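You operate a simulated robot arm through the tools that you are given. There is no shell and no other tool. Be economical: measure what you need, move in short steps, check, and stop when the job is done.

You run a simulated two-armed robot. Do the job below in one go: nothing can be reset, and whatever is moved stays where it is left.

TASK
Pick up the jar lifter with one hand, pass it to the other hand and put it on the lid table top. Put the clear jug in the sink. The order is free. Set down upright: jar lifter, clear jug.

It is judged by the outcome, as a careful person would: the job done as asked, and still so three seconds after it is handed in. It fails if anything else is knocked over, pushed out of place, dropped, spilled or broken. Lids that push on must go on centred and level and be pressed home; caps that screw on are set level and turned clockwise until they are tight.

THE ROBOT
Two 7-joint arms with two-finger parallel grippers on one trunk, on a base that drives. Base frame: it is fixed to the floor where the robot stands at the start and does not move with it; the origin is under the middle of the robot, x ahead of it, y to its left, z up. Lengths are in mm, angles in rad, forces in N, time in s.
The left shoulder is at the start at [70, 134, 1126], the right one opposite. With the tool pointing down near the work surface each hand reaches from about 100 to 640 mm from the robot's upright axis, wherever it stands, measured 20 degrees to its own side. Places, roughly: clear jug [-5000, 500, 1000]; lid table top [-1900, -1400, 800]; sink [-5200, 100, 700]. Payload 1.57 kg a hand.
The TCP of each hand is the grasp point between the finger pads, 30 mm short of the fingertips. In the tool frame z runs along the fingers and y along their closing line. Largest opening 80 mm; finger width 17, thickness 12; the body of the gripper, 40 by 82 mm, starts 80 mm behind the TCP.
Orientation is told as [roll, pitch, yaw] about the base's x, y, z axes, in that order, counted from this pose: with the fingers straight down and closing along the base's y, the tool's x points along the base's -x, its y along +y and its z along -z.

THE INTERFACE
- The arms move only by the tool play_rows. It takes "left_deltas", "right_deltas" or both (then of equal length, played together; a hand with none holds still); each is a list of rows, each a list of 7 numbers: the finger opening in mm, from 0 to 80, then the shift along the tool's x, y, z in units of 30 mm (1.0 is 30 mm), then the turn, a rotation vector about the tool's x, y, z in units of 5 degrees (1.0 is 5 degrees). In form: [[grip, dx, dy, dz, wx, wy, wz], ...]. A call has 1 to 12 rows; each row shifts and turns the commanded pose from where the row before left it, along the tool's axes as they then stand. A call with a number of a shift or a turn outside -1 to 1 is refused whole. A row lasts 0.2 s, in which the tool goes at most 50 mm and 0.15 rad; a call with a longer step from one row to the next is refused whole, and so is a gripper value outside its range. Where a pose cannot be reached the arm comes as near as it can. A force on the tool above 40 N (or 10 N above the force at the start of the call, whichever is more), or a blocked arm, ends the call early, and 0.2 s more pass. The fingers move at their own pace (about 153 mm/s each) and stop on an object; they squeeze with about 29 N. The grip force told is the motor's: it shows also when the fingers shut on nothing. Time passes only in rows, and 0.2 s behind the last, so rows that do not move let the fingers close. It gives the time, the measured TCP pose, the force on the tool (base axes), the opening and the grip force at its end, in the units of the frame above (readings bear some noise), with the torque about the TCP (base axes, N m) and any sound that the robot's microphone picked up.
- Cameras (640 x 400 px; columns grow to the right, rows downward): "scene" is now at [130.5, 27.7, 1344.4]; the picture's right is [0.35, -0.94, 0.00], its down [-0.63, -0.23, -0.74] and it looks along [0.70, 0.26, -0.67] (base axes); focal length 269 px, centre (320, 200). "left" rides on the left gripper at [72, 7, -122] in its tool frame; the picture's right is [-0.09, 1.00, 0.00], its down [-0.84, -0.08, -0.54] and it looks along [-0.54, -0.05, 0.84] (tool axes); focal length 238 px, centre (320, 200). "right" rides on the right gripper at [72, -7, -122] in its tool frame; the picture's right is [0.09, 1.00, 0.00], its down [-0.84, 0.08, -0.54] and it looks along [-0.54, 0.05, 0.84] (tool axes); focal length 238 px, centre (320, 200). There is no depth. A picture from a camera that has moved, and an enlarged one, comes with that camera's place and axes in the base frame and with its lens.
- grab_frame(camera): a new picture of that camera. No time passes.
- raise_lower(by): slides the trunk up (or, below 0, down) by that many mm; the arms and the scene camera ride with it, the base frame stays. It gives what a move gives, with no picture.
- roll_base(legs): drives the robot by 1 to 6 legs, each [ahead, left, turn to the left] in mm, mm and rad, along the robot's own axes; the way and the turn of a leg run together, so that a leg with both is an arc; at most 1500 mm and 3.142 rad a leg. The arms and the cameras ride along, it lands a little off, and it stops where it bumps. It gives what a move gives.
- head_to(pan, tilt): turns the head with the scene camera to pan (to the left, within 1.501 rad either way) and tilt (down, from -0.506 to 1.204), counted from straight ahead of the robot. It gives what a move gives.
- zoom(camera, box): a new picture of the part [left, top, right, bottom] of that camera's present view, enlarged. No time passes.
- sign_off(): hands the job in; it is judged then, once.

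Work in short steps. Places have to be worked out from the pictures, the camera data and where the tool is seen: move nearer, look again, correct. Check each grasp and each placing, and mend what went wrong. You have 165 turns and 122 pictures in all, those below and enlarged ones among them. Open the grippers and draw the arms clear of the work before you hand the job in, unless the task says otherwise; then end with one line.

The tools are called after "Call:" as a command line: name --argument value ..., lists and objects as JSON in quotes. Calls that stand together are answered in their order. play_rows: Moves the arms, as the interface text tells. Its arguments: {"type":"object","properties":{"left_deltas":{"type":"array","items":{"type":"array","items":{"type":"number"}}},"right_deltas":{"type":"array","items":{"type":"array","items":{"type":"number"}}}},"required":[]} The other tools are called the same way: raise_lower (by) slides the trunk up or down; roll_base (legs) drives the base; head_to (pan, tilt) turns the head that bears the scene camera; grab_frame (camera) takes a picture; zoom (camera, box) takes an enlarged picture of a part of a camera's view; sign_off () hands the job in.

At the start:

```text
clock: 0.0
left_position: [416.1, 342.9, 1045.0]
left_tcp_rot: [0.001, -0.002, 0.0]
left_wrist_force: [0.6, -0.3, -0.3]
left_wrist_torque: [-0.03, -0.02, 0.0]
left_opening: 80.2
left_finger_force: 0.0
right_position: [389.5, -19.3, 1080.4]
right_tcp_rot: [0.001, 0.0, 0.001]
right_wrist_force: [0.7, 0.3, 0.8]
right_wrist_torque: [0.02, 0.01, -0.02]
right_opening: 80.2
right_finger_force: 0.0
trunk travel left (down, up): [-700.0, 240.0]
robot x, y, heading: [3.4, 1.9, -0.002]
head pan, tilt: [0.356, 0.731]
```

scene: 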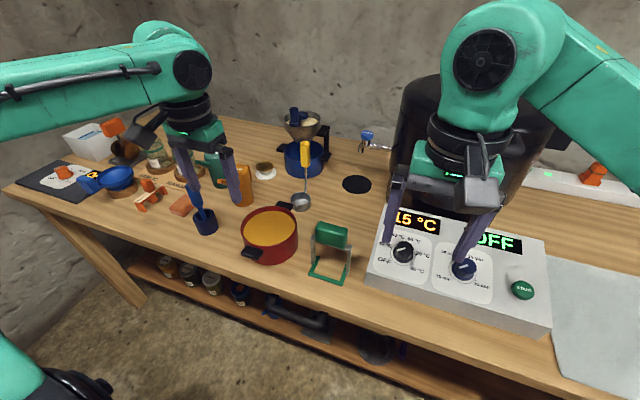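
right: 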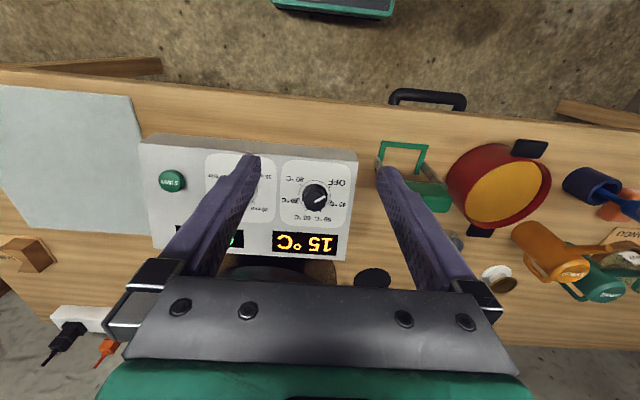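
left: 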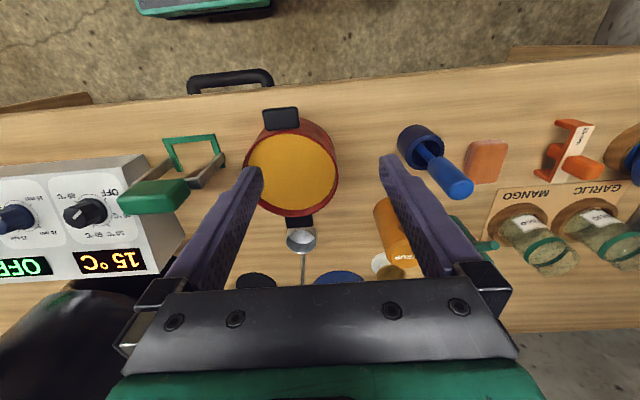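

The green handled wire thing right of the red pot is likely the jar lifter. I zoom in to see its form.

Call:
zoom --camera "scene" --box '[270, 180, 400, 300]'

Call:
zoom --camera "left" --box '[80, 100, 280, 240]'

```text
3.33 times, centred on (335, 240) of scene
camera zoom: at [130.5, 27.7, 1344.4], right [0.35, -0.94, 0.0], down [-0.63, -0.23, -0.74], along [0.7, 0.26, -0.67], focal length 896 px, centre (270, 67)
```

zoom: 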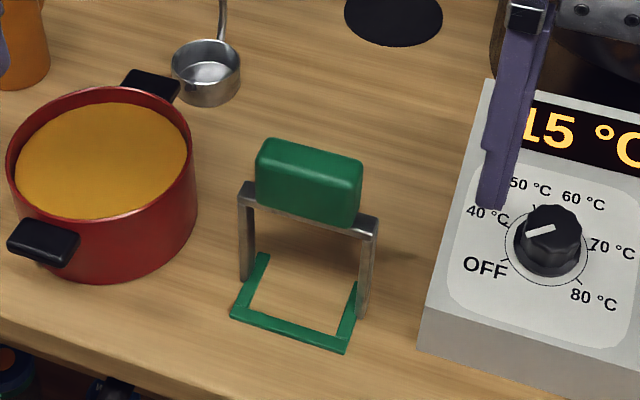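

```text
2.86 times, centred on (180, 170) of left
camera zoom: at [344.7, 349.4, 1165.6], right [0.09, 1.0, 0.0], down [0.84, -0.08, 0.54], along [0.54, -0.05, -0.84], focal length 681 px, centre (720, 286)
```

zoom: 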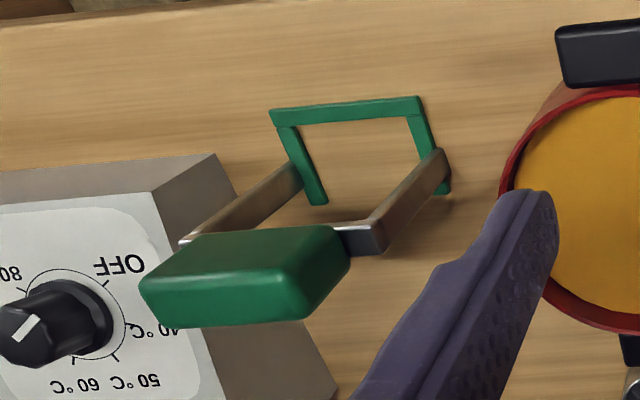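

The lifter stands at about (478,132): foot on the table at z≈800, and a handle about 65 mm long lying along y with its centre at z≈922. I plan a V-shaped handover, with the left hand on the handle's left end tilted 30° and the right hand on the right end tilted the other way. First I move the left hand over and yaw it.

Call:
play_rows --left_deltas '[[80, -0.41, -0.89, 0, 0, 0, 0], [80, -0.41, -0.89, 0, 0, 0, 0], [80, -0.41, -0.89, 0, 0, 0, 0], [80, -0.41, -0.89, 0, 0, 0, 0], [80, -0.41, -0.89, 0, 0, 0, 0], [80, 0, 0, 0, 0, 0, 1], [80, 0, 0, 0, 0, 0, 1], [80, 0, 0, 0, 0, 0, 1], [80, 0, 0, 0, 0, 0, 1], [80, 0, 0, 0, 0, 0, 1], [80, 0, 0, 0, 0, 0, 1], [80, 0, 0, 0, 0, 0, 1]]'

Call:
play_rows --left_deltas '[[80, 0, 0, 0, 0, 0, 1], [80, 0, 0, 0, 0, 0, 1], [80, 0, 0, 0, 0, 0, 1], [80, 0, 0, 0, 0, 0, 1], [80, 0, 0, 0, 0, 0, 1], [80, 0, 0, 0, 0, 0, 1], [80, 0, 0, 0, 0, 0, 1], [80, 0, 0, 0, 0, 0, 1], [80, 0, 0, 0, 0, 0, 1], [80, 0, 0, 0, 0, 0, 1], [80, 0, 0, 0, 0, 0, 1]]'

Call:
play_rows --left_deltas '[[80, 0, 0, 0, 0, -1, 0], [80, 0, 0, 0, 0, -1, 0], [80, 0, 0, 0, 0, -1, 0], [80, 0, 0, 0, 0, -1, 0], [80, 0, 0, 0, 0, -1, 0], [80, 0, 0, 0, 0, -1, 0]]'

Call:
grab_frame --camera "left"

Call:
grab_frame --camera "scene"

```text
clock: 2.6
left_position: [479.1, 208.6, 1044.8]
left_tcp_rot: [0.001, -0.001, -0.612]
left_wrist_force: [-0.2, 0.3, 0.0]
left_wrist_torque: [0.0, 0.01, -0.04]
left_opening: 79.9
left_finger_force: 0.2
right_position: [389.6, -18.0, 1081.2]
right_tcp_rot: [0.0, 0.0, -0.001]
right_wrist_force: [-0.1, 0.1, 0.5]
right_wrist_torque: [0.03, 0.01, 0.01]
right_opening: 79.7
right_finger_force: 0.1
trunk travel left (down, up): [-700.0, 240.0]
robot x, y, heading: [0.2, -0.1, -0.001]
head pan, tilt: [0.356, 0.731]
```

```text
clock: 5.0
left_position: [478.1, 208.6, 1044.6]
left_tcp_rot: [0.002, 0.0, -1.571]
left_wrist_force: [0.0, 0.8, -0.2]
left_wrist_torque: [-0.01, -0.01, 0.0]
left_opening: 79.9
left_finger_force: 0.1
right_position: [388.4, -18.5, 1081.8]
right_tcp_rot: [0.0, 0.001, 0.0]
right_wrist_force: [0.4, -0.2, 0.2]
right_wrist_torque: [0.01, 0.01, 0.0]
right_opening: 80.0
right_finger_force: 0.0
trunk travel left (down, up): [-700.0, 240.0]
robot x, y, heading: [0.4, -0.6, -0.001]
head pan, tilt: [0.356, 0.731]
```

```text
clock: 6.4
left_position: [477.9, 209.8, 1045.0]
left_tcp_rot: [0.003, -0.525, -1.572]
left_wrist_force: [-0.7, -0.4, 0.8]
left_wrist_torque: [0.01, -0.03, -0.02]
left_opening: 79.9
left_finger_force: 0.1
right_position: [388.8, -17.4, 1080.5]
right_tcp_rot: [0.0, 0.0, 0.0]
right_wrist_force: [0.3, -0.1, 0.6]
right_wrist_torque: [0.0, -0.02, 0.0]
right_opening: 80.0
right_finger_force: 0.0
trunk travel left (down, up): [-700.0, 240.0]
robot x, y, heading: [1.9, 0.7, -0.002]
head pan, tilt: [0.356, 0.731]
```

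```text
116 pictures are left
camera left: at [485.1, 333.4, 1113.2], right [1.0, -0.08, 0.05], down [-0.08, -0.45, 0.89], along [-0.05, -0.89, -0.46], focal length 238 px, centre (320, 200)
```

left: 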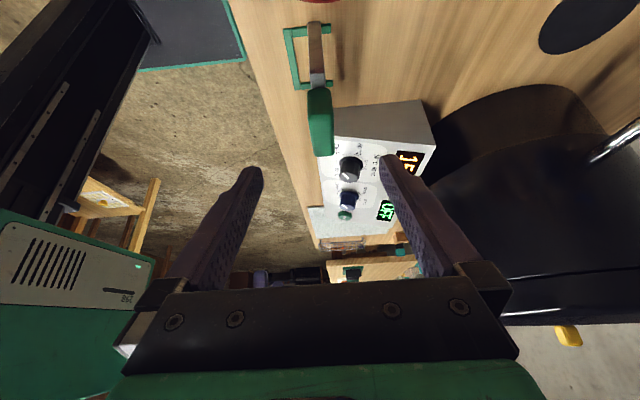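

```text
115 pictures are left
camera scene: at [130.5, 28.4, 1344.4], right [0.35, -0.94, 0.0], down [-0.63, -0.23, -0.74], along [0.7, 0.26, -0.67], focal length 269 px, centre (320, 200)
```

scene: 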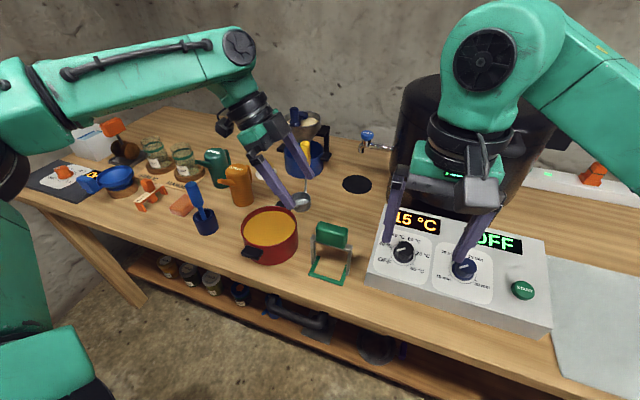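

The left hand is posed well. I zoom in on the handle in its view to refine the position.

Call:
zoom --camera "left" --box '[270, 10, 370, 170]'

Call:
zoom --camera "scene" --box '[300, 210, 360, 290]'

```text
2.50 times, centred on (320, 90) of left
camera zoom: at [485.1, 333.4, 1113.2], right [1.0, -0.08, 0.05], down [-0.08, -0.45, 0.89], along [-0.05, -0.89, -0.46], focal length 596 px, centre (320, 475)
```

zoom: 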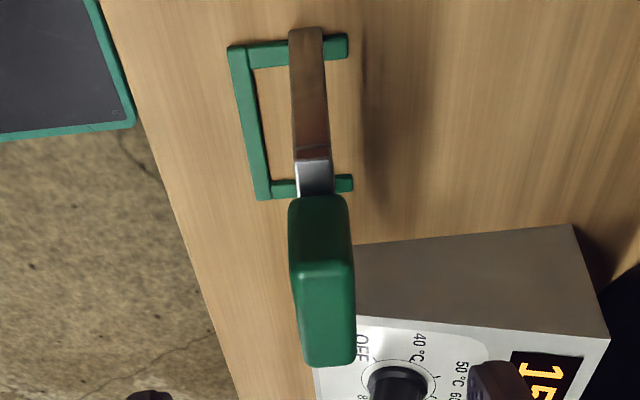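

```text
5.00 times, centred on (330, 250) of scene
camera zoom: at [130.5, 28.4, 1344.4], right [0.35, -0.94, 0.0], down [-0.63, -0.23, -0.74], along [0.7, 0.26, -0.67], focal length 1344 px, centre (270, -50)
```

zoom: 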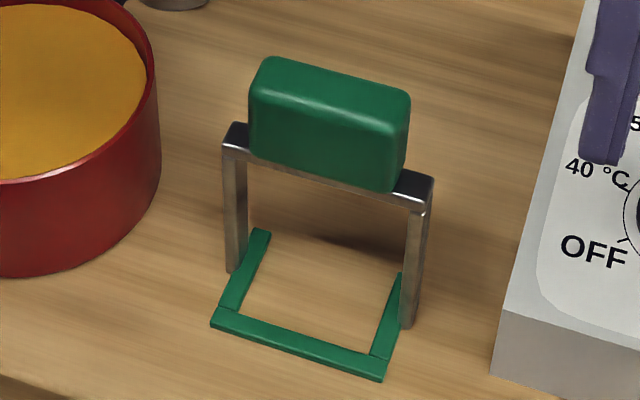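

Refined, the handle spans y≈101–163 and z≈895–935 at x≈480, about 28 mm thick. I advance along the tool axis to (480,158,924) with the fingers open, then look.

Call:
play_rows --left_deltas '[[80, 0.52, 0.07, 0, 0, 0, 0], [80, 0, 0, 0.8, 0, 0, 0], [80, 0, 0, 0.8, 0, 0, 0], [80, 0, 0, 0.8, 0, 0, 0], [80, 0, 0, 0.8, 0, 0, 0], [80, 0, 0, 0.6, 0, 0, 0], [80, 0, 0, 0.56, 0, 0, 0]]'

Call:
grab_frame --camera "left"

Call:
zoom --camera "scene" --box '[240, 150, 400, 290]'

```text
clock: 8.0
left_position: [481.2, 157.1, 923.5]
left_tcp_rot: [0.0, -0.523, -1.572]
left_wrist_force: [0.1, -0.4, 0.7]
left_wrist_torque: [0.01, 0.0, 0.01]
left_opening: 80.1
left_finger_force: 0.1
right_position: [388.8, -18.8, 1080.8]
right_tcp_rot: [0.001, 0.0, 0.0]
right_wrist_force: [-0.7, 0.1, 0.4]
right_wrist_torque: [0.03, 0.01, -0.03]
right_opening: 79.9
right_finger_force: 0.1
trunk travel left (down, up): [-700.0, 240.0]
robot x, y, heading: [5.8, 0.2, -0.002]
head pan, tilt: [0.356, 0.731]
```

```text
112 pictures are left
camera left: at [487.2, 280.5, 991.8], right [1.0, -0.08, 0.05], down [-0.08, -0.45, 0.89], along [-0.05, -0.89, -0.46], focal length 238 px, centre (320, 200)
```

left: 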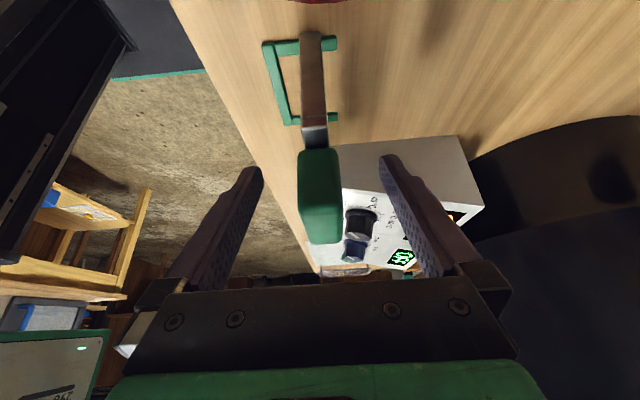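

```text
2.86 times, centred on (320, 220) of scene
camera zoom: at [130.9, 27.6, 1344.3], right [0.35, -0.94, 0.0], down [-0.63, -0.23, -0.74], along [0.7, 0.26, -0.67], focal length 768 px, centre (320, 143)
```

zoom: 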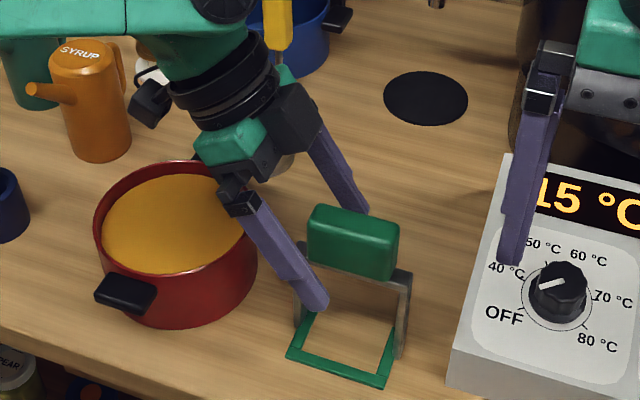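

The fingers straddle the left part of the handle and are centred on it. I close the left gripper.

Call:
play_rows --left_deltas '[[50, 0, 0, 0, 0, 0, 0], [30, 0, 0, 0, 0, 0, 0], [10, 0, 0, 0, 0, 0, 0], [10, 0, 0, 0, 0, 0, 0]]'

Call:
zoom --camera "scene" --box '[240, 150, 400, 290]'

```text
clock: 9.0
left_position: [479.9, 156.5, 921.7]
left_tcp_rot: [0.003, -0.524, -1.569]
left_wrist_force: [0.6, 0.0, 0.6]
left_wrist_torque: [-0.02, 0.04, 0.0]
left_opening: 25.6
left_finger_force: 29.0
right_position: [389.3, -18.6, 1081.6]
right_tcp_rot: [0.0, -0.001, -0.001]
right_wrist_force: [-0.2, 0.5, 0.0]
right_wrist_torque: [0.0, 0.02, -0.03]
right_opening: 79.8
right_finger_force: 0.2
trunk travel left (down, up): [-700.0, 240.0]
robot x, y, heading: [-1.0, 1.1, -0.001]
head pan, tilt: [0.356, 0.731]
```

```text
2.86 times, centred on (320, 220) of scene
camera zoom: at [130.7, 27.7, 1344.3], right [0.35, -0.94, 0.0], down [-0.63, -0.23, -0.74], along [0.7, 0.26, -0.67], focal length 768 px, centre (320, 143)
```

zoom: 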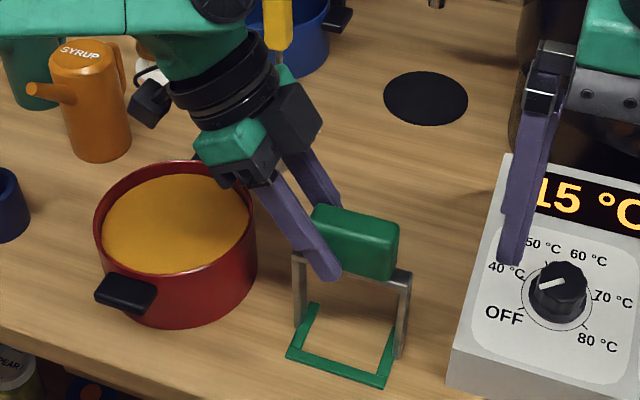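

It is gripped at 25.6 mm. I lift straight up 100 mm while the right hand begins its +90° yaw.

Call:
play_rows --left_deltas '[[10, -0.25, 0, -0.433, 0, 0, 0], [10, -0.25, 0, -0.433, 0, 0, 0], [10, -0.5, 0, -0.866, 0, 0, 0], [10, -0.5, 0, -0.866, 0, 0, 0], [10, -0.17, 0, -0.29, 0, 0, 0]]'

Call:
play_rows --right_deltas '[[80, 0, 0, 0, 0, 0, -1], [80, 0, 0, 0, 0, 0, -1], [80, 0, 0, 0, 0, 0, -1], [80, 0, 0, 0, 0, 0, -1], [80, 0, 0, 0, 0, 0, -1], [80, 0, 0, 0, 0, 0, -1], [80, 0, 0, 0, 0, 0, -1], [80, 0, 0, 0, 0, 0, -1], [80, 0, 0, 0, 0, 0, -1]]'

Call:
play_rows --right_deltas '[[80, 0, 0, 0, 0, 0, -1], [80, 0, 0, 0, 0, 0, -1], [80, 0, 0, 0, 0, 0, -1], [80, 0, 0, 0, 0, 0, -1], [80, 0, 0, 0, 0, 0, -1], [80, 0, 0, 0, 0, 0, -1], [80, 0, 0, 0, 0, 0, -1], [80, 0, 0, 0, 0, 0, -1], [80, 0, 0, 0, 0, 0, -1]]'

Call:
play_rows --right_deltas '[[80, 0, 0, 0, 0, -1, 0], [80, 0, 0, 0, 0, -1, 0], [80, 0, 0, 0, 0, -1, 0], [80, 0, 0, 0, 0, -1, 0], [80, 0, 0, 0, 0, -1, 0], [80, 0, 0, 0, 0, -1, 0]]'

Call:
grab_frame --camera "scene"

Call:
grab_frame --camera "right"

```text
clock: 10.2
left_position: [480.4, 157.2, 1022.6]
left_tcp_rot: [0.001, -0.525, -1.569]
left_wrist_force: [0.0, -0.8, -1.5]
left_wrist_torque: [0.05, 0.01, 0.04]
left_opening: 25.6
left_finger_force: 29.1
right_position: [389.1, -17.5, 1081.2]
right_tcp_rot: [-0.002, 0.0, 0.001]
right_wrist_force: [-0.2, -0.1, -0.1]
right_wrist_torque: [0.03, 0.0, 0.03]
right_opening: 80.3
right_finger_force: 0.0
trunk travel left (down, up): [-700.0, 240.0]
robot x, y, heading: [-4.2, 0.9, 0.001]
head pan, tilt: [0.356, 0.731]
```

```text
clock: 12.2
left_position: [480.8, 158.0, 1024.2]
left_tcp_rot: [0.002, -0.522, -1.57]
left_wrist_force: [0.1, 0.0, -1.1]
left_wrist_torque: [0.05, -0.02, 0.01]
left_opening: 25.6
left_finger_force: 29.6
right_position: [389.2, -18.0, 1081.3]
right_tcp_rot: [0.001, 0.001, 0.787]
right_wrist_force: [0.3, 0.9, 0.9]
right_wrist_torque: [-0.02, -0.03, 0.0]
right_opening: 80.1
right_finger_force: 0.1
trunk travel left (down, up): [-700.0, 240.0]
robot x, y, heading: [-2.1, 0.6, 0.002]
head pan, tilt: [0.356, 0.731]
```

```text
clock: 14.2
left_position: [480.5, 157.4, 1023.1]
left_tcp_rot: [0.001, -0.523, -1.571]
left_wrist_force: [0.4, -0.1, -1.7]
left_wrist_torque: [0.01, -0.02, 0.0]
left_opening: 25.8
left_finger_force: 28.8
right_position: [253.8, 8.2, 1068.3]
right_tcp_rot: [-0.001, 0.001, 1.572]
right_wrist_force: [0.3, -0.4, -0.2]
right_wrist_torque: [-0.01, 0.03, 0.01]
right_opening: 80.1
right_finger_force: 0.2
right hand out of reach, approached as far as the arm can: row 3, 4, 5, 6, 7, 8, 9
trunk travel left (down, up): [-700.0, 240.0]
robot x, y, heading: [-1.4, 1.3, -0.004]
head pan, tilt: [0.356, 0.731]
```

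```text
clock: 15.6
left_position: [480.2, 155.6, 1023.1]
left_tcp_rot: [0.001, -0.521, -1.568]
left_wrist_force: [-0.5, 0.1, -1.0]
left_wrist_torque: [0.07, 0.04, 0.03]
left_opening: 25.7
left_finger_force: 28.9
right_position: [239.2, -12.8, 1109.2]
right_tcp_rot: [0.002, -0.525, 1.567]
right_wrist_force: [-0.5, 0.6, 0.0]
right_wrist_torque: [0.01, -0.01, 0.01]
right_opening: 80.0
right_finger_force: 0.1
right hand out of reach, approached as far as the arm can: row 3, 4, 5, 6
trunk travel left (down, up): [-700.0, 240.0]
robot x, y, heading: [-0.1, 1.4, -0.001]
head pan, tilt: [0.356, 0.731]
```

```text
109 pictures are left
camera scene: at [130.4, 27.0, 1344.4], right [0.35, -0.94, 0.0], down [-0.63, -0.23, -0.74], along [0.7, 0.26, -0.67], focal length 269 px, centre (320, 200)
```

scene: 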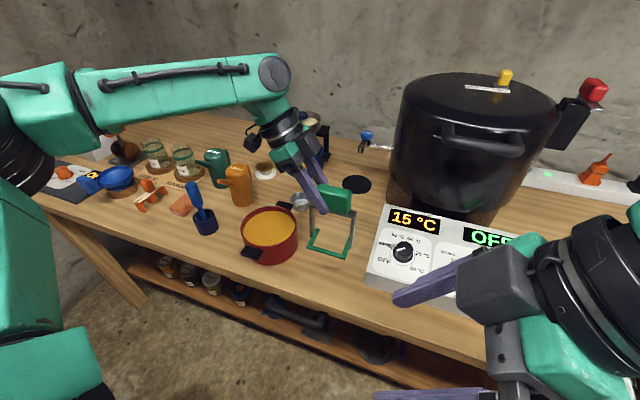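

```text
108 pictures are left
camera right: at [244.2, -135.9, 1177.9], right [-1.0, -0.08, -0.04], down [-0.07, 0.45, 0.89], along [-0.05, 0.89, -0.46], focal length 238 px, centre (320, 200)
```

right: 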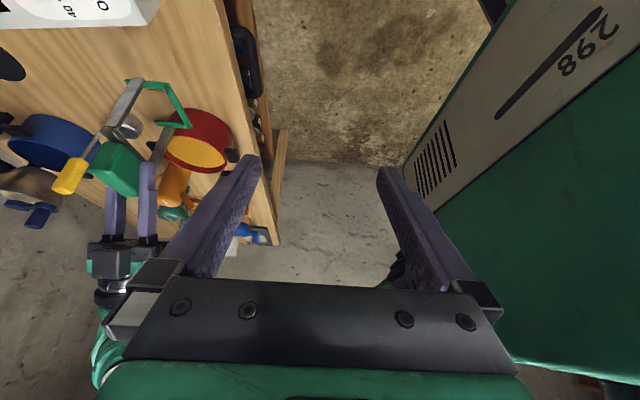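

The lifter is up (about 0.15 kg). The right hand couldn't hold that yaw across the body, so I move it to its own side, mirroring the left hand's workable spot, and then bring it inward.

Call:
play_rows --right_deltas '[[80, 0.866, 0, -0.5, 0, 0, 0], [80, 0.866, 0, -0.5, 0, 0, 0], [80, 0.866, 0, -0.5, 0, 0, 0], [80, 0.866, 0, -0.5, 0, 0, 0], [80, 0.866, 0, -0.5, 0, 0, 0], [80, 0, -1, 0, 0, 0, 0], [80, 0, -1, 0, 0, 0, 0], [80, 0, -1, 0, 0, 0, 0], [80, 0, -1, 0, 0, 0, 0], [80, 0, -1, 0, 0, 0, 0]]'

```text
clock: 17.8
left_position: [480.8, 158.0, 1023.2]
left_tcp_rot: [0.003, -0.522, -1.57]
left_wrist_force: [-0.6, -0.4, -1.4]
left_wrist_torque: [0.04, -0.03, 0.0]
left_opening: 25.3
left_finger_force: 29.1
right_position: [231.1, -52.1, 1147.5]
right_tcp_rot: [0.0, -0.523, 1.568]
right_wrist_force: [0.1, -0.2, -0.7]
right_wrist_torque: [0.0, -0.01, -0.01]
right_opening: 80.0
right_finger_force: 0.2
right hand out of reach, approached as far as the arm can: row 1, 2, 3, 4, 5, 6, 7, 8, 9, 10
trunk travel left (down, up): [-700.0, 240.0]
robot x, y, heading: [2.9, 1.8, -0.002]
head pan, tilt: [0.356, 0.731]
```

The right arm is stuck in a bad branch. I unwind the tilt and half of the yaw to recover it.

Call:
play_rows --right_deltas '[[80, 0, 0, 0, 0, 1, 0], [80, 0, 0, 0, 0, 1, 0], [80, 0, 0, 0, 0, 1, 0], [80, 0, 0, 0, 0, 1, 0], [80, 0, 0, 0, 0, 1, 0], [80, 0, 0, 0, 0, 1, 0]]'

Call:
play_rows --right_deltas '[[80, 0, 0, 0, 0, 0, 1], [80, 0, 0, 0, 0, 0, 1], [80, 0, 0, 0, 0, 0, 1], [80, 0, 0, 0, 0, 0, 1], [80, 0, 0, 0, 0, 0, 1], [80, 0, 0, 0, 0, 0, 1], [80, 0, 0, 0, 0, 0, 1], [80, 0, 0, 0, 0, 0, 1], [80, 0, 0, 0, 0, 0, 1]]'

```text
clock: 19.2
left_position: [479.6, 157.3, 1023.8]
left_tcp_rot: [0.001, -0.525, -1.569]
left_wrist_force: [-0.4, 0.7, -0.9]
left_wrist_torque: [0.04, 0.03, -0.01]
left_opening: 25.7
left_finger_force: 29.2
right_position: [218.0, -46.6, 1143.3]
right_tcp_rot: [-0.003, 0.0, 1.57]
right_wrist_force: [-0.3, 1.0, -0.8]
right_wrist_torque: [-0.02, 0.02, -0.02]
right_opening: 80.1
right_finger_force: 0.0
right hand out of reach, approached as far as the arm can: row 4, 5, 6
trunk travel left (down, up): [-700.0, 240.0]
robot x, y, heading: [1.9, 0.3, 0.001]
head pan, tilt: [0.356, 0.731]
```

```text
clock: 21.2
left_position: [481.3, 156.9, 1022.3]
left_tcp_rot: [0.002, -0.524, -1.57]
left_wrist_force: [0.0, -0.9, -0.8]
left_wrist_torque: [0.05, -0.02, 0.02]
left_opening: 25.5
left_finger_force: 29.4
right_position: [217.9, -47.0, 1144.1]
right_tcp_rot: [0.0, -0.001, 0.783]
right_wrist_force: [-0.6, -0.3, 0.3]
right_wrist_torque: [0.0, -0.03, -0.03]
right_opening: 80.3
right_finger_force: 0.0
trunk travel left (down, up): [-700.0, 240.0]
robot x, y, heading: [0.1, -7.0, 0.002]
head pan, tilt: [0.356, 0.731]
```

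Recovered. Now I move to (450,−170,1090) at 45° yaw, then continue to 90°.

Call:
play_rows --right_deltas '[[80, -0.257, -0.837, 0.167, 0, 0, 0], [80, -0.257, -0.837, 0.167, 0, 0, 0], [80, -0.257, -0.837, 0.167, 0, 0, 0], [80, -0.257, -0.837, 0.167, 0, 0, 0], [80, -0.257, -0.837, 0.167, 0, 0, 0], [80, -0.257, -0.837, 0.167, 0, 0, 0], [80, -0.257, -0.837, 0.167, 0, 0, 0], [80, -0.257, -0.837, 0.167, 0, 0, 0], [80, -0.257, -0.837, 0.167, 0, 0, 0], [80, -0.257, -0.837, 0.167, 0, 0, 0]]'

Call:
play_rows --right_deltas '[[80, 0, 0, 0, 0, 0, -1], [80, 0, 0, 0, 0, 0, -1], [80, 0, 0, 0, 0, 0, -1], [80, 0, 0, 0, 0, 0, -1], [80, 0, 0, 0, 0, 0, -1], [80, 0, 0, 0, 0, 0, -1], [80, 0, 0, 0, 0, 0, -1], [80, 0, 0, 0, 0, 0, -1], [80, 0, 0, 0, 0, 0, -1]]'

```text
clock: 23.4
left_position: [480.4, 157.3, 1022.8]
left_tcp_rot: [0.002, -0.525, -1.572]
left_wrist_force: [-0.6, 0.1, -1.8]
left_wrist_torque: [0.02, 0.0, 0.0]
left_opening: 26.0
left_finger_force: 29.0
right_position: [397.5, -131.2, 1087.1]
right_tcp_rot: [0.0, -0.001, 0.784]
right_wrist_force: [-0.3, -0.5, -0.6]
right_wrist_torque: [-0.04, 0.0, 0.03]
right_opening: 79.8
right_finger_force: 0.0
right hand out of reach, approached as far as the arm can: row 8, 9, 10
trunk travel left (down, up): [-700.0, 240.0]
robot x, y, heading: [1.7, -1.2, -0.002]
head pan, tilt: [0.356, 0.731]
```

```text
clock: 25.4
left_position: [479.9, 156.7, 1023.2]
left_tcp_rot: [0.001, -0.525, -1.569]
left_wrist_force: [-0.4, 0.3, -1.2]
left_wrist_torque: [0.05, 0.02, -0.02]
left_opening: 25.7
left_finger_force: 29.3
right_position: [241.0, -37.6, 1065.6]
right_tcp_rot: [0.002, 0.002, 1.57]
right_wrist_force: [-0.2, -0.3, 0.2]
right_wrist_torque: [0.02, -0.02, 0.0]
right_opening: 80.4
right_finger_force: 0.1
right hand out of reach, approached as far as the arm can: row 1, 2, 3, 4, 5, 6, 7, 8, 9
trunk travel left (down, up): [-700.0, 240.0]
robot x, y, heading: [1.9, -1.7, 0.005]
head pan, tilt: [0.356, 0.731]
```

Right +90° yaw isn't workable, so I go the other way to −90° (the gripper is symmetric). I unwind to 0 first.

Call:
play_rows --right_deltas '[[80, 0, 0, 0, 0, 0, 1], [80, 0, 0, 0, 0, 0, 1], [80, 0, 0, 0, 0, 0, 1], [80, 0, 0, 0, 0, 0, 1], [80, 0, 0, 0, 0, 0, 1], [80, 0, 0, 0, 0, 0, 1], [80, 0, 0, 0, 0, 0, 1], [80, 0, 0, 0, 0, 0, 1], [80, 0, 0, 0, 0, 0, 1]]'

Call:
play_rows --right_deltas '[[80, 0, 0, 0, 0, 0, 1], [80, 0, 0, 0, 0, 0, 1], [80, 0, 0, 0, 0, 0, 1], [80, 0, 0, 0, 0, 0, 1], [80, 0, 0, 0, 0, 0, 1], [80, 0, 0, 0, 0, 0, 1], [80, 0, 0, 0, 0, 0, 1], [80, 0, 0, 0, 0, 0, 1], [80, 0, 0, 0, 0, 0, 1]]'

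Call:
play_rows --right_deltas '[[80, -0.8, -0.4, 0, 0, 0, 0], [80, -0.8, -0.4, 0, 0, 0, 0], [80, -0.8, -0.4, 0, 0, 0, 0], [80, -0.8, -0.4, 0, 0, 0, 0], [80, -0.8, -0.4, 0, 0, 0, 0], [80, -0.8, -0.4, 0, 0, 0, 0], [80, -0.8, -0.4, 0, 0, 0, 0]]'

Call:
play_rows --right_deltas '[[80, 0, 0, 0, 0, 0, 1], [80, 0, 0, 0, 0, 0, 1], [80, 0, 0, 0, 0, 0, 1], [80, 0, 0, 0, 0, 0, 1], [80, 0, 0, 0, 0, 0, 1], [80, 0, 0, 0, 0, 0, 1], [80, 0, 0, 0, 0, 0, 1], [80, 0, 0, 0, 0, 0, 1], [80, 0, 0, 0, 0, 0, 1]]'

Call:
play_rows --right_deltas '[[80, 0, 0, 0, 0, 0, 1], [80, 0, 0, 0, 0, 0, 1], [80, 0, 0, 0, 0, 0, 1], [80, 0, 0, 0, 0, 0, 1], [80, 0, 0, 0, 0, 0, 1], [80, 0, 0, 0, 0, 0, 1], [80, 0, 0, 0, 0, 0, 1], [80, 0, 0, 0, 0, 0, 1], [80, 0, 0, 0, 0, 0, 1]]'

```text
clock: 27.4
left_position: [480.4, 158.0, 1023.3]
left_tcp_rot: [0.002, -0.523, -1.569]
left_wrist_force: [-0.2, -0.5, -1.2]
left_wrist_torque: [0.02, -0.01, -0.02]
left_opening: 25.6
left_finger_force: 28.7
right_position: [240.9, -37.9, 1065.1]
right_tcp_rot: [0.001, -0.002, 0.785]
right_wrist_force: [-0.5, 0.5, 0.2]
right_wrist_torque: [0.0, 0.02, -0.02]
right_opening: 80.1
right_finger_force: 0.0
trunk travel left (down, up): [-700.0, 240.0]
robot x, y, heading: [1.4, -4.2, -0.006]
head pan, tilt: [0.356, 0.731]
```

```text
clock: 29.4
left_position: [480.6, 157.0, 1022.9]
left_tcp_rot: [0.003, -0.522, -1.569]
left_wrist_force: [-0.1, -0.9, -0.5]
left_wrist_torque: [0.02, -0.01, 0.0]
left_opening: 25.6
left_finger_force: 28.8
right_position: [240.8, -37.8, 1064.6]
right_tcp_rot: [-0.001, 0.0, -0.002]
right_wrist_force: [0.9, 0.8, -0.4]
right_wrist_torque: [0.02, -0.02, 0.03]
right_opening: 80.2
right_finger_force: 0.1
trunk travel left (down, up): [-700.0, 240.0]
robot x, y, heading: [-0.3, 0.9, 0.001]
head pan, tilt: [0.356, 0.731]
```

```text
clock: 31.0
left_position: [481.1, 158.0, 1022.7]
left_tcp_rot: [0.002, -0.524, -1.569]
left_wrist_force: [0.7, -0.4, -0.9]
left_wrist_torque: [0.04, 0.01, 0.04]
left_opening: 25.7
left_finger_force: 29.3
right_position: [409.3, -122.5, 1064.5]
right_tcp_rot: [0.0, -0.001, 0.0]
right_wrist_force: [-0.9, -0.6, -0.7]
right_wrist_torque: [0.02, 0.02, 0.02]
right_opening: 80.0
right_finger_force: 0.1
trunk travel left (down, up): [-700.0, 240.0]
robot x, y, heading: [1.4, 0.1, 0.0]
head pan, tilt: [0.356, 0.731]
```

```text
clock: 33.0
left_position: [480.5, 157.5, 1023.7]
left_tcp_rot: [0.002, -0.523, -1.57]
left_wrist_force: [0.1, -0.2, -2.0]
left_wrist_torque: [-0.01, -0.01, 0.0]
left_opening: 25.5
left_finger_force: 29.1
right_position: [409.1, -122.1, 1064.5]
right_tcp_rot: [0.0, 0.0, -0.788]
right_wrist_force: [1.0, 0.4, 0.5]
right_wrist_torque: [0.02, 0.0, 0.0]
right_opening: 79.9
right_finger_force: 0.0
trunk travel left (down, up): [-700.0, 240.0]
robot x, y, heading: [0.9, 0.6, 0.001]
head pan, tilt: [0.356, 0.731]
```

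```text
clock: 35.0
left_position: [481.1, 157.8, 1023.4]
left_tcp_rot: [0.001, -0.524, -1.569]
left_wrist_force: [-0.3, 0.5, -1.6]
left_wrist_torque: [0.04, -0.02, 0.03]
left_opening: 25.2
left_finger_force: 29.1
right_position: [409.5, -122.9, 1064.2]
right_tcp_rot: [0.002, -0.001, -1.574]
right_wrist_force: [1.1, 0.0, 0.3]
right_wrist_torque: [0.01, 0.0, -0.02]
right_opening: 80.0
right_finger_force: 0.0
trunk travel left (down, up): [-700.0, 240.0]
robot x, y, heading: [-1.3, -5.4, -0.001]
head pan, tilt: [0.356, 0.731]
```

The −90° yaw works. Now I tilt +30° and move to the pre-grasp at (480,46,1128).

Call:
play_rows --right_deltas '[[80, 0, 0, 0, 0, 1, 0], [80, 0, 0, 0, 0, 1, 0], [80, 0, 0, 0, 0, 1, 0], [80, 0, 0, 0, 0, 1, 0], [80, 0, 0, 0, 0, 1, 0], [80, 0, 0, 0, 0, 1, 0]]'

Call:
play_rows --right_deltas '[[80, 0.845, 0.336, 0.136, 0, 0, 0], [80, 0.845, 0.336, 0.136, 0, 0, 0], [80, 0.845, 0.336, 0.136, 0, 0, 0], [80, 0.845, 0.336, 0.136, 0, 0, 0], [80, 0.845, 0.336, 0.136, 0, 0, 0], [80, 0.845, 0.336, 0.136, 0, 0, 0], [80, 0.845, 0.336, 0.136, 0, 0, 0]]'

Call:
grab_frame --camera "right"

Call:
grab_frame --camera "scene"

```text
clock: 36.4
left_position: [481.0, 156.9, 1023.4]
left_tcp_rot: [0.002, -0.524, -1.569]
left_wrist_force: [-0.5, 0.0, -1.0]
left_wrist_torque: [0.04, -0.01, 0.03]
left_opening: 25.6
left_finger_force: 29.2
right_position: [409.2, -123.4, 1064.1]
right_tcp_rot: [-0.001, 0.526, -1.571]
right_wrist_force: [0.4, -1.0, 0.0]
right_wrist_torque: [-0.02, -0.02, 0.02]
right_opening: 79.9
right_finger_force: 0.1
trunk travel left (down, up): [-700.0, 240.0]
robot x, y, heading: [2.4, 0.9, -0.002]
head pan, tilt: [0.356, 0.731]
```

```text
clock: 38.0
left_position: [481.2, 158.4, 1022.6]
left_tcp_rot: [0.002, -0.526, -1.569]
left_wrist_force: [0.1, 0.3, -1.0]
left_wrist_torque: [0.03, 0.0, 0.0]
left_opening: 25.5
left_finger_force: 28.3
right_position: [480.5, 47.9, 1127.9]
right_tcp_rot: [0.002, 0.522, -1.571]
right_wrist_force: [-0.2, 0.7, 0.2]
right_wrist_torque: [0.01, 0.0, -0.03]
right_opening: 80.0
right_finger_force: 0.1
trunk travel left (down, up): [-700.0, 240.0]
robot x, y, heading: [0.7, 0.4, -0.001]
head pan, tilt: [0.356, 0.731]
```

```text
107 pictures are left
camera right: at [473.5, 48.8, 1269.3], right [1.0, 0.08, 0.05], down [0.08, -1.0, 0.05], along [0.05, -0.05, -1.0], focal length 238 px, centre (320, 200)
```

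right: 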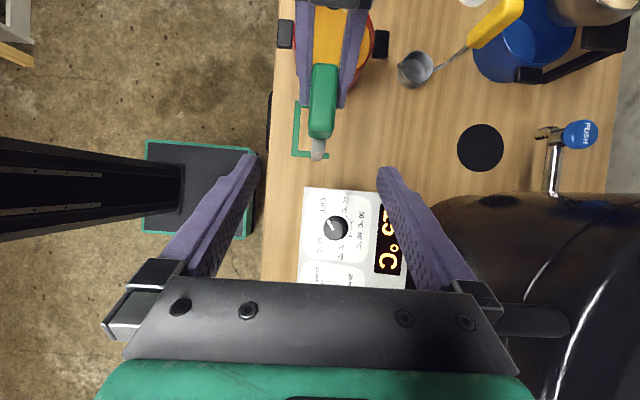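

```text
106 pictures are left
camera scene: at [130.9, 29.5, 1344.3], right [0.35, -0.94, 0.0], down [-0.63, -0.23, -0.74], along [0.7, 0.26, -0.67], focal length 269 px, centre (320, 200)
```

scene: 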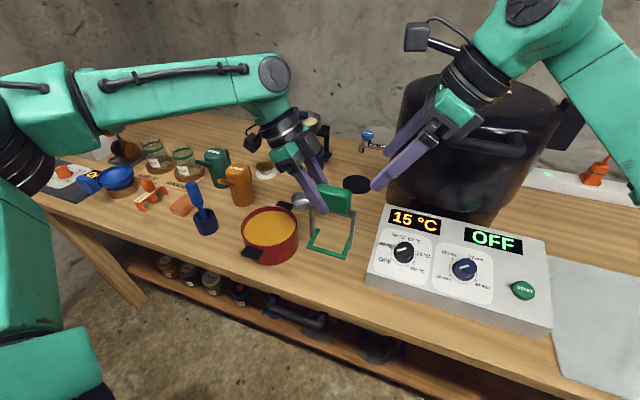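

Handle seen at (479,133) — consistent. I advance the right hand 118 mm along its tool axis.

Call:
play_rows --right_deltas '[[80, 0, 0, 0.7, 0, 0, 0], [80, 0, 0, 0.7, 0, 0, 0], [80, 0, 0, 0.7, 0, 0, 0], [80, 0, 0, 0.6, 0, 0, 0], [80, 0, 0, 0.5, 0, 0, 0], [80, 0, 0, 0.4, 0, 0, 0], [80, 0, 0, 0.3, 0, 0, 0]]'

Call:
grab_frame --camera "right"

Call:
zoom --camera "scene" --box '[240, 130, 400, 270]'

```text
clock: 39.6
left_position: [480.7, 156.6, 1022.4]
left_tcp_rot: [0.002, -0.523, -1.57]
left_wrist_force: [-0.2, -0.2, -1.3]
left_wrist_torque: [0.02, 0.0, -0.01]
left_opening: 25.7
left_finger_force: 29.2
right_position: [480.9, 104.8, 1027.1]
right_tcp_rot: [0.001, 0.524, -1.571]
right_wrist_force: [0.1, -0.1, -0.2]
right_wrist_torque: [0.0, -0.02, 0.06]
right_opening: 80.4
right_finger_force: 0.1
trunk travel left (down, up): [-700.0, 240.0]
robot x, y, heading: [0.4, -0.3, -0.001]
head pan, tilt: [0.356, 0.731]
```

```text
105 pictures are left
camera right: at [473.3, 105.1, 1168.6], right [1.0, 0.08, 0.05], down [0.08, -1.0, 0.05], along [0.05, -0.05, -1.0], focal length 238 px, centre (320, 200)
```

right: 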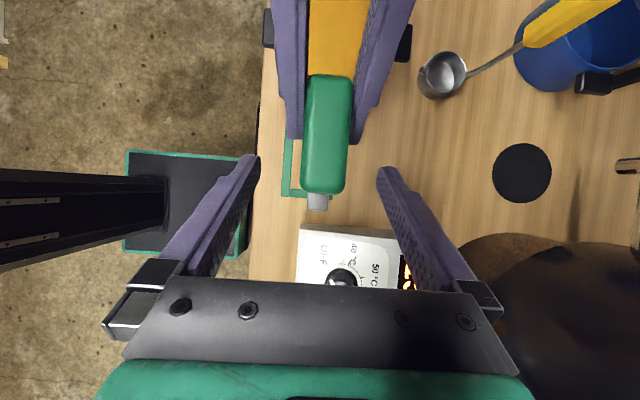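

```text
2.86 times, centred on (320, 200) of scene
camera zoom: at [130.9, 27.9, 1344.3], right [0.35, -0.94, 0.0], down [-0.63, -0.23, -0.74], along [0.7, 0.26, -0.67], focal length 768 px, centre (320, 200)
```

zoom: 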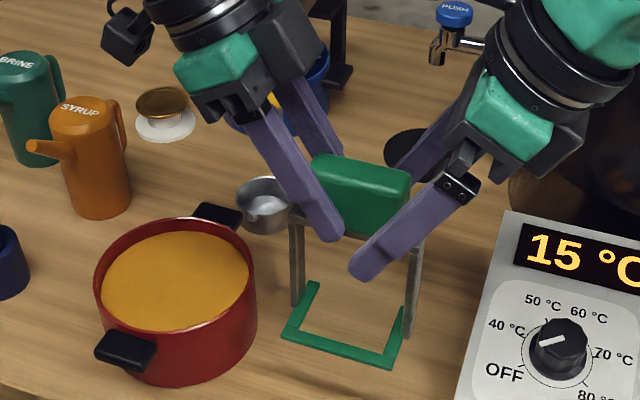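

Well placed, with clearance between the finger pairs. I close the right hand.

Call:
play_rows --right_deltas '[[50, 0, 0, 0, 0, 0, 0], [30, 0, 0, 0, 0, 0, 0], [10, 0, 0, 0, 0, 0, 0], [10, 0, 0, 0, 0, 0, 0]]'

Call:
zoom --camera "scene" --box '[240, 130, 400, 270]'

```text
clock: 40.6
left_position: [479.7, 157.1, 1022.8]
left_tcp_rot: [0.0, -0.523, -1.568]
left_wrist_force: [-5.1, -0.4, -0.3]
left_wrist_torque: [0.04, -0.05, -0.15]
left_opening: 25.7
left_finger_force: 28.9
right_position: [479.8, 104.3, 1025.8]
right_tcp_rot: [0.0, 0.524, -1.571]
right_wrist_force: [4.5, 1.7, 0.9]
right_wrist_torque: [-0.09, 0.01, -0.06]
right_opening: 25.8
right_finger_force: 29.1
trunk travel left (down, up): [-700.0, 240.0]
robot x, y, heading: [2.1, 2.7, -0.0]
head pan, tilt: [0.356, 0.731]
```

```text
2.86 times, centred on (320, 200) of scene
camera zoom: at [130.8, 27.8, 1344.3], right [0.35, -0.94, 0.0], down [-0.63, -0.23, -0.74], along [0.7, 0.26, -0.67], focal length 768 px, centre (320, 200)
```

zoom: 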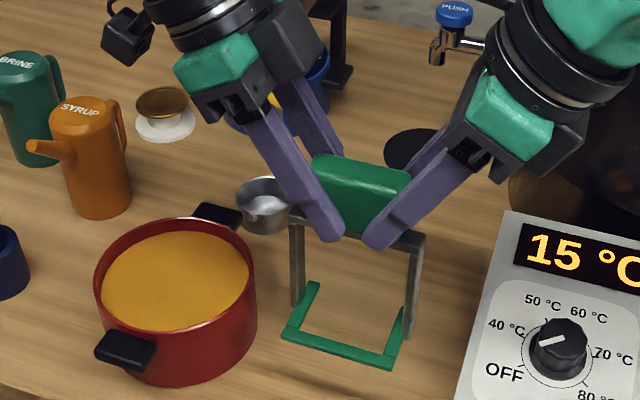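

Both hands hold it. I release the left and back it off along its axis.

Call:
play_rows --left_deltas '[[45, 0, 0, 0, 0, 0, 0], [70, 0, 0, 0, 0, 0, 0], [80, 0, 0, -0.5, 0, 0, 0], [80, 0, 0, -0.8, 0, 0, 0], [80, 0, 0, -0.8, 0, 0, 0], [80, 0, 0, -0.8, 0, 0, 0], [80, 0, 0, -0.8, 0, 0, 0], [80, 0, 0, -0.8, 0, 0, 0]]'

Call:
grab_frame --camera "scene"

```text
clock: 42.4
left_position: [481.5, 225.3, 1140.6]
left_tcp_rot: [0.002, -0.523, -1.572]
left_wrist_force: [-0.3, -0.3, -0.5]
left_wrist_torque: [0.0, -0.02, 0.0]
left_opening: 80.0
left_finger_force: 0.1
right_position: [478.9, 104.6, 1027.5]
right_tcp_rot: [0.001, 0.524, -1.571]
right_wrist_force: [-0.7, -0.9, 0.0]
right_wrist_torque: [-0.04, -0.03, -0.04]
right_opening: 25.4
right_finger_force: 28.9
trunk travel left (down, up): [-700.0, 240.0]
robot x, y, heading: [-1.9, 0.6, 0.003]
head pan, tilt: [0.356, 0.731]
```

```text
102 pictures are left
camera scene: at [130.5, 27.8, 1344.4], right [0.35, -0.94, 0.0], down [-0.63, -0.23, -0.74], along [0.7, 0.26, -0.67], focal length 269 px, centre (320, 200)
```

scene: 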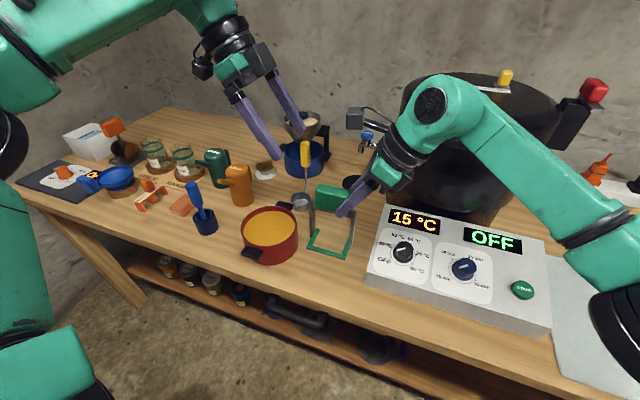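

The handover is done and the right hand holds the lifter upright. I raise the trunk a little, look to both sides, then back off from the table.

Call:
raise_lower --by 60

Call:
head_to --pan -1.5 --tilt 0.3

Call:
grab_frame --camera "scene"

Call:
head_to --pan 1.5 --tilt 0.3

Call:
grab_frame --camera "scene"

```text
clock: 43.4
left_position: [481.0, 225.3, 1200.2]
left_tcp_rot: [0.002, -0.524, -1.571]
left_wrist_force: [0.3, -0.5, 0.3]
left_wrist_torque: [-0.02, 0.04, 0.01]
left_opening: 79.9
left_finger_force: 0.1
right_position: [480.9, 106.1, 1086.7]
right_tcp_rot: [0.001, 0.524, -1.571]
right_wrist_force: [-0.9, -0.8, -0.8]
right_wrist_torque: [-0.02, -0.03, -0.05]
right_opening: 25.7
right_finger_force: 29.0
trunk travel left (down, up): [-760.0, 180.0]
robot x, y, heading: [0.8, -0.1, -0.005]
head pan, tilt: [0.356, 0.731]
```

```text
clock: 45.2
left_position: [480.7, 225.2, 1199.7]
left_tcp_rot: [0.002, -0.524, -1.57]
left_wrist_force: [-0.5, -0.2, -0.3]
left_wrist_torque: [0.02, 0.03, -0.02]
left_opening: 80.2
left_finger_force: 0.1
right_position: [480.9, 104.2, 1088.2]
right_tcp_rot: [0.001, 0.524, -1.572]
right_wrist_force: [0.2, 0.5, -1.7]
right_wrist_torque: [-0.04, 0.03, -0.01]
right_opening: 25.5
right_finger_force: 29.0
trunk travel left (down, up): [-760.0, 180.0]
robot x, y, heading: [0.1, 1.2, -0.001]
head pan, tilt: [-1.499, 0.3]
```

```text
101 pictures are left
camera scene: at [59.1, -94.6, 1443.1], right [-1.0, -0.07, 0.0], down [-0.02, 0.29, -0.96], along [0.07, -0.95, -0.3], focal length 269 px, centre (320, 200)
```

scene: 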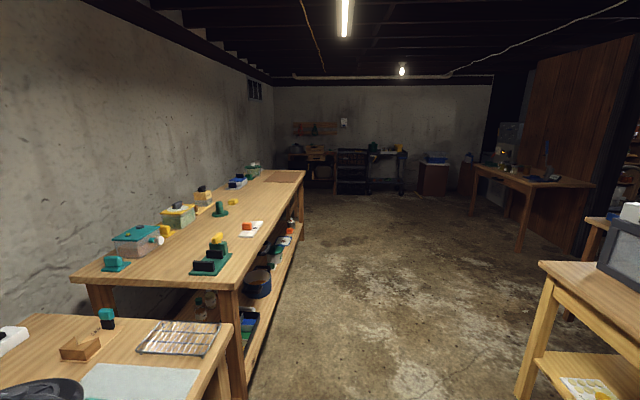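

```text
clock: 47.8
left_position: [482.3, 224.7, 1199.8]
left_tcp_rot: [0.001, -0.523, -1.569]
left_wrist_force: [0.1, 0.9, -0.4]
left_wrist_torque: [-0.04, 0.0, 0.03]
left_opening: 80.0
left_finger_force: 0.0
right_position: [480.0, 104.4, 1086.4]
right_tcp_rot: [0.0, 0.525, -1.572]
right_wrist_force: [-0.2, 0.3, -2.1]
right_wrist_torque: [-0.03, -0.02, -0.01]
right_opening: 25.7
right_finger_force: 29.1
trunk travel left (down, up): [-760.0, 180.0]
robot x, y, heading: [-1.0, 0.6, 0.002]
head pan, tilt: [1.499, 0.3]
```

```text
100 pictures are left
camera scene: at [59.1, 91.7, 1443.1], right [1.0, -0.07, 0.0], down [-0.02, -0.3, -0.96], along [0.07, 0.95, -0.3], focal length 269 px, centre (320, 200)
```

scene: 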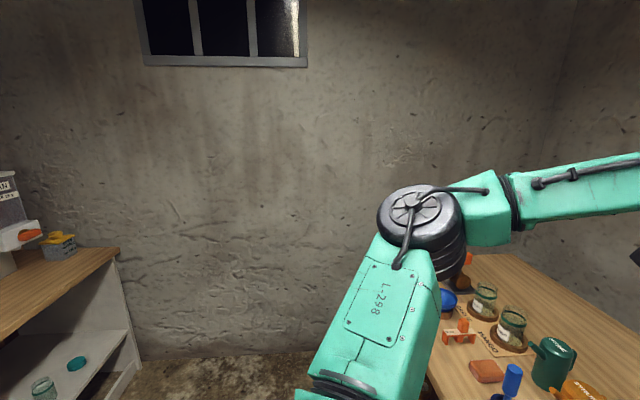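

The way behind seems clear nearby: a counter starts around (−710,1170) and a table edge around (−900,−1000). I back off 450 mm, then turn right 90° and look.

Call:
roll_base --legs '[[-450, 0, 0]]'

Call:
head_to --pan -1.5 --tilt 0.35

Call:
roll_base --legs '[[0, 0, -1.0]]'

Call:
grab_frame --camera "scene"

Call:
grab_frame --camera "right"

```text
clock: 50.5
left_position: [35.5, 224.8, 1199.4]
left_tcp_rot: [-0.001, -0.524, -1.572]
left_wrist_force: [-0.8, -0.6, 0.7]
left_wrist_torque: [0.0, -0.01, -0.02]
left_opening: 80.1
left_finger_force: 0.1
right_position: [33.2, 103.1, 1086.2]
right_tcp_rot: [-0.001, 0.524, -1.574]
right_wrist_force: [-1.1, -0.6, -1.3]
right_wrist_torque: [-0.04, 0.01, 0.0]
right_opening: 25.3
right_finger_force: 28.5
trunk travel left (down, up): [-760.0, 180.0]
robot x, y, heading: [-449.0, 0.4, -0.005]
head pan, tilt: [1.499, 0.3]
```

```text
clock: 53.1
left_position: [33.3, 224.8, 1200.7]
left_tcp_rot: [0.003, -0.523, -1.571]
left_wrist_force: [-0.2, -0.4, 0.2]
left_wrist_torque: [0.03, -0.03, 0.06]
left_opening: 79.9
left_finger_force: 0.0
right_position: [32.3, 104.7, 1086.8]
right_tcp_rot: [0.0, 0.525, -1.572]
right_wrist_force: [-0.2, 0.6, -1.9]
right_wrist_torque: [-0.03, -0.01, 0.01]
right_opening: 25.6
right_finger_force: 28.8
trunk travel left (down, up): [-760.0, 180.0]
robot x, y, heading: [-447.1, -1.7, -0.0]
head pan, tilt: [-1.499, 0.351]
```

```text
clock: 56.1
left_position: [-0.3, -286.0, 1200.4]
left_tcp_rot: [0.002, -0.523, -2.577]
left_wrist_force: [0.4, 0.2, -0.2]
left_wrist_torque: [-0.01, 0.01, 0.05]
left_opening: 79.7
left_finger_force: 0.0
right_position: [-103.2, -349.3, 1087.4]
right_tcp_rot: [0.0, 0.525, -2.578]
right_wrist_force: [0.1, -0.1, -1.5]
right_wrist_torque: [-0.04, 0.01, 0.02]
right_opening: 25.3
right_finger_force: 28.8
trunk travel left (down, up): [-760.0, 180.0]
robot x, y, heading: [-448.0, 2.8, -1.003]
head pan, tilt: [-1.499, 0.351]
```

```text
99 pictures are left
camera scene: at [-493.6, -98.8, 1438.4], right [-0.59, 0.81, 0.0], down [0.28, 0.2, -0.94], along [-0.76, -0.56, -0.34], focal length 269 px, centre (320, 200)
```

scene: 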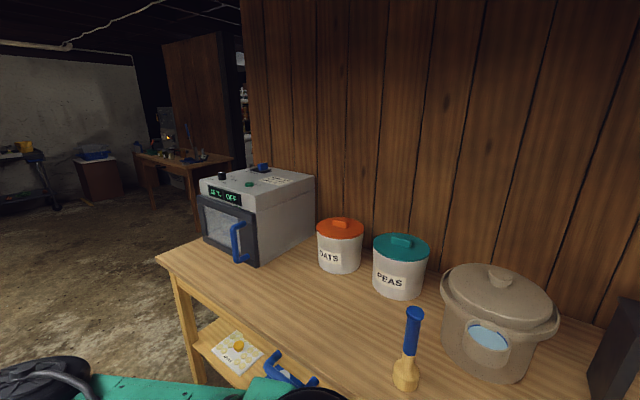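

```text
98 pictures are left
camera right: at [-105.7, -343.8, 1228.8], right [0.6, -0.8, 0.05], down [-0.8, -0.6, 0.05], along [-0.01, -0.07, -1.0], focal length 238 px, centre (320, 200)
```

right: 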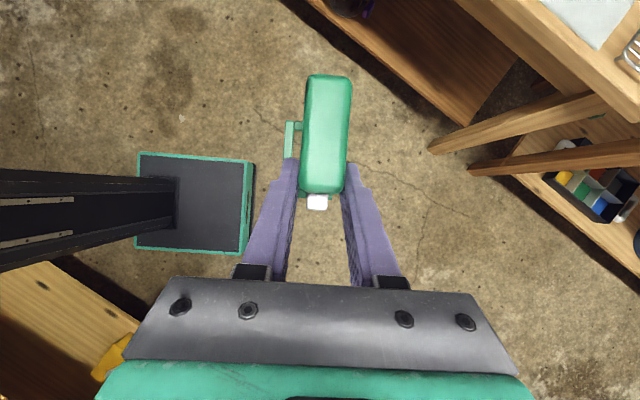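

This bench sits against a partition that ends near y≈−1360, so the lid table at (−1900,−1400) is behind it. I face −y, shift to mid-corridor, drive forward and look right.

Call:
roll_base --legs '[[0, 0, -0.568], [0, 170, 0], [900, 0, 0]]'

Call:
head_to --pan -0.7 --tilt 0.35

Call:
grab_frame --camera "scene"

```text
clock: 63.5
left_position: [-50.4, -1379.8, 1201.6]
left_tcp_rot: [0.001, -0.524, -3.139]
left_wrist_force: [-0.4, -0.6, -0.4]
left_wrist_torque: [0.02, 0.01, 0.0]
left_opening: 79.6
left_finger_force: 0.1
right_position: [-171.3, -1379.5, 1086.8]
right_tcp_rot: [-0.001, 0.523, -3.138]
right_wrist_force: [0.7, 0.0, -2.0]
right_wrist_torque: [0.0, 0.04, 0.0]
right_opening: 25.5
right_finger_force: 29.2
trunk travel left (down, up): [-760.0, 180.0]
robot x, y, heading: [-274.1, -900.8, -1.571]
head pan, tilt: [-1.499, 0.351]
```

```text
clock: 64.6
left_position: [-51.3, -1380.0, 1198.9]
left_tcp_rot: [0.002, -0.523, -3.14]
left_wrist_force: [-0.4, -0.7, -1.2]
left_wrist_torque: [0.02, -0.01, 0.01]
left_opening: 79.9
left_finger_force: 0.2
right_position: [-172.3, -1380.5, 1086.7]
right_tcp_rot: [-0.001, 0.524, -3.14]
right_wrist_force: [-0.4, 0.2, -1.2]
right_wrist_torque: [-0.03, 0.02, 0.01]
right_opening: 25.6
right_finger_force: 28.7
trunk travel left (down, up): [-760.0, 180.0]
robot x, y, heading: [-279.2, -898.5, -1.569]
head pan, tilt: [-0.7, 0.351]
```

```text
97 pictures are left
camera scene: at [-334.6, -1023.4, 1438.4], right [-0.77, 0.64, 0.0], down [0.22, 0.26, -0.94], along [-0.6, -0.72, -0.34], focal length 269 px, centre (320, 200)
```

scene: 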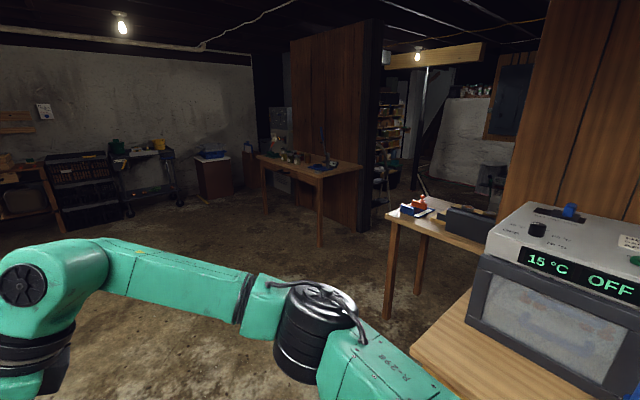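

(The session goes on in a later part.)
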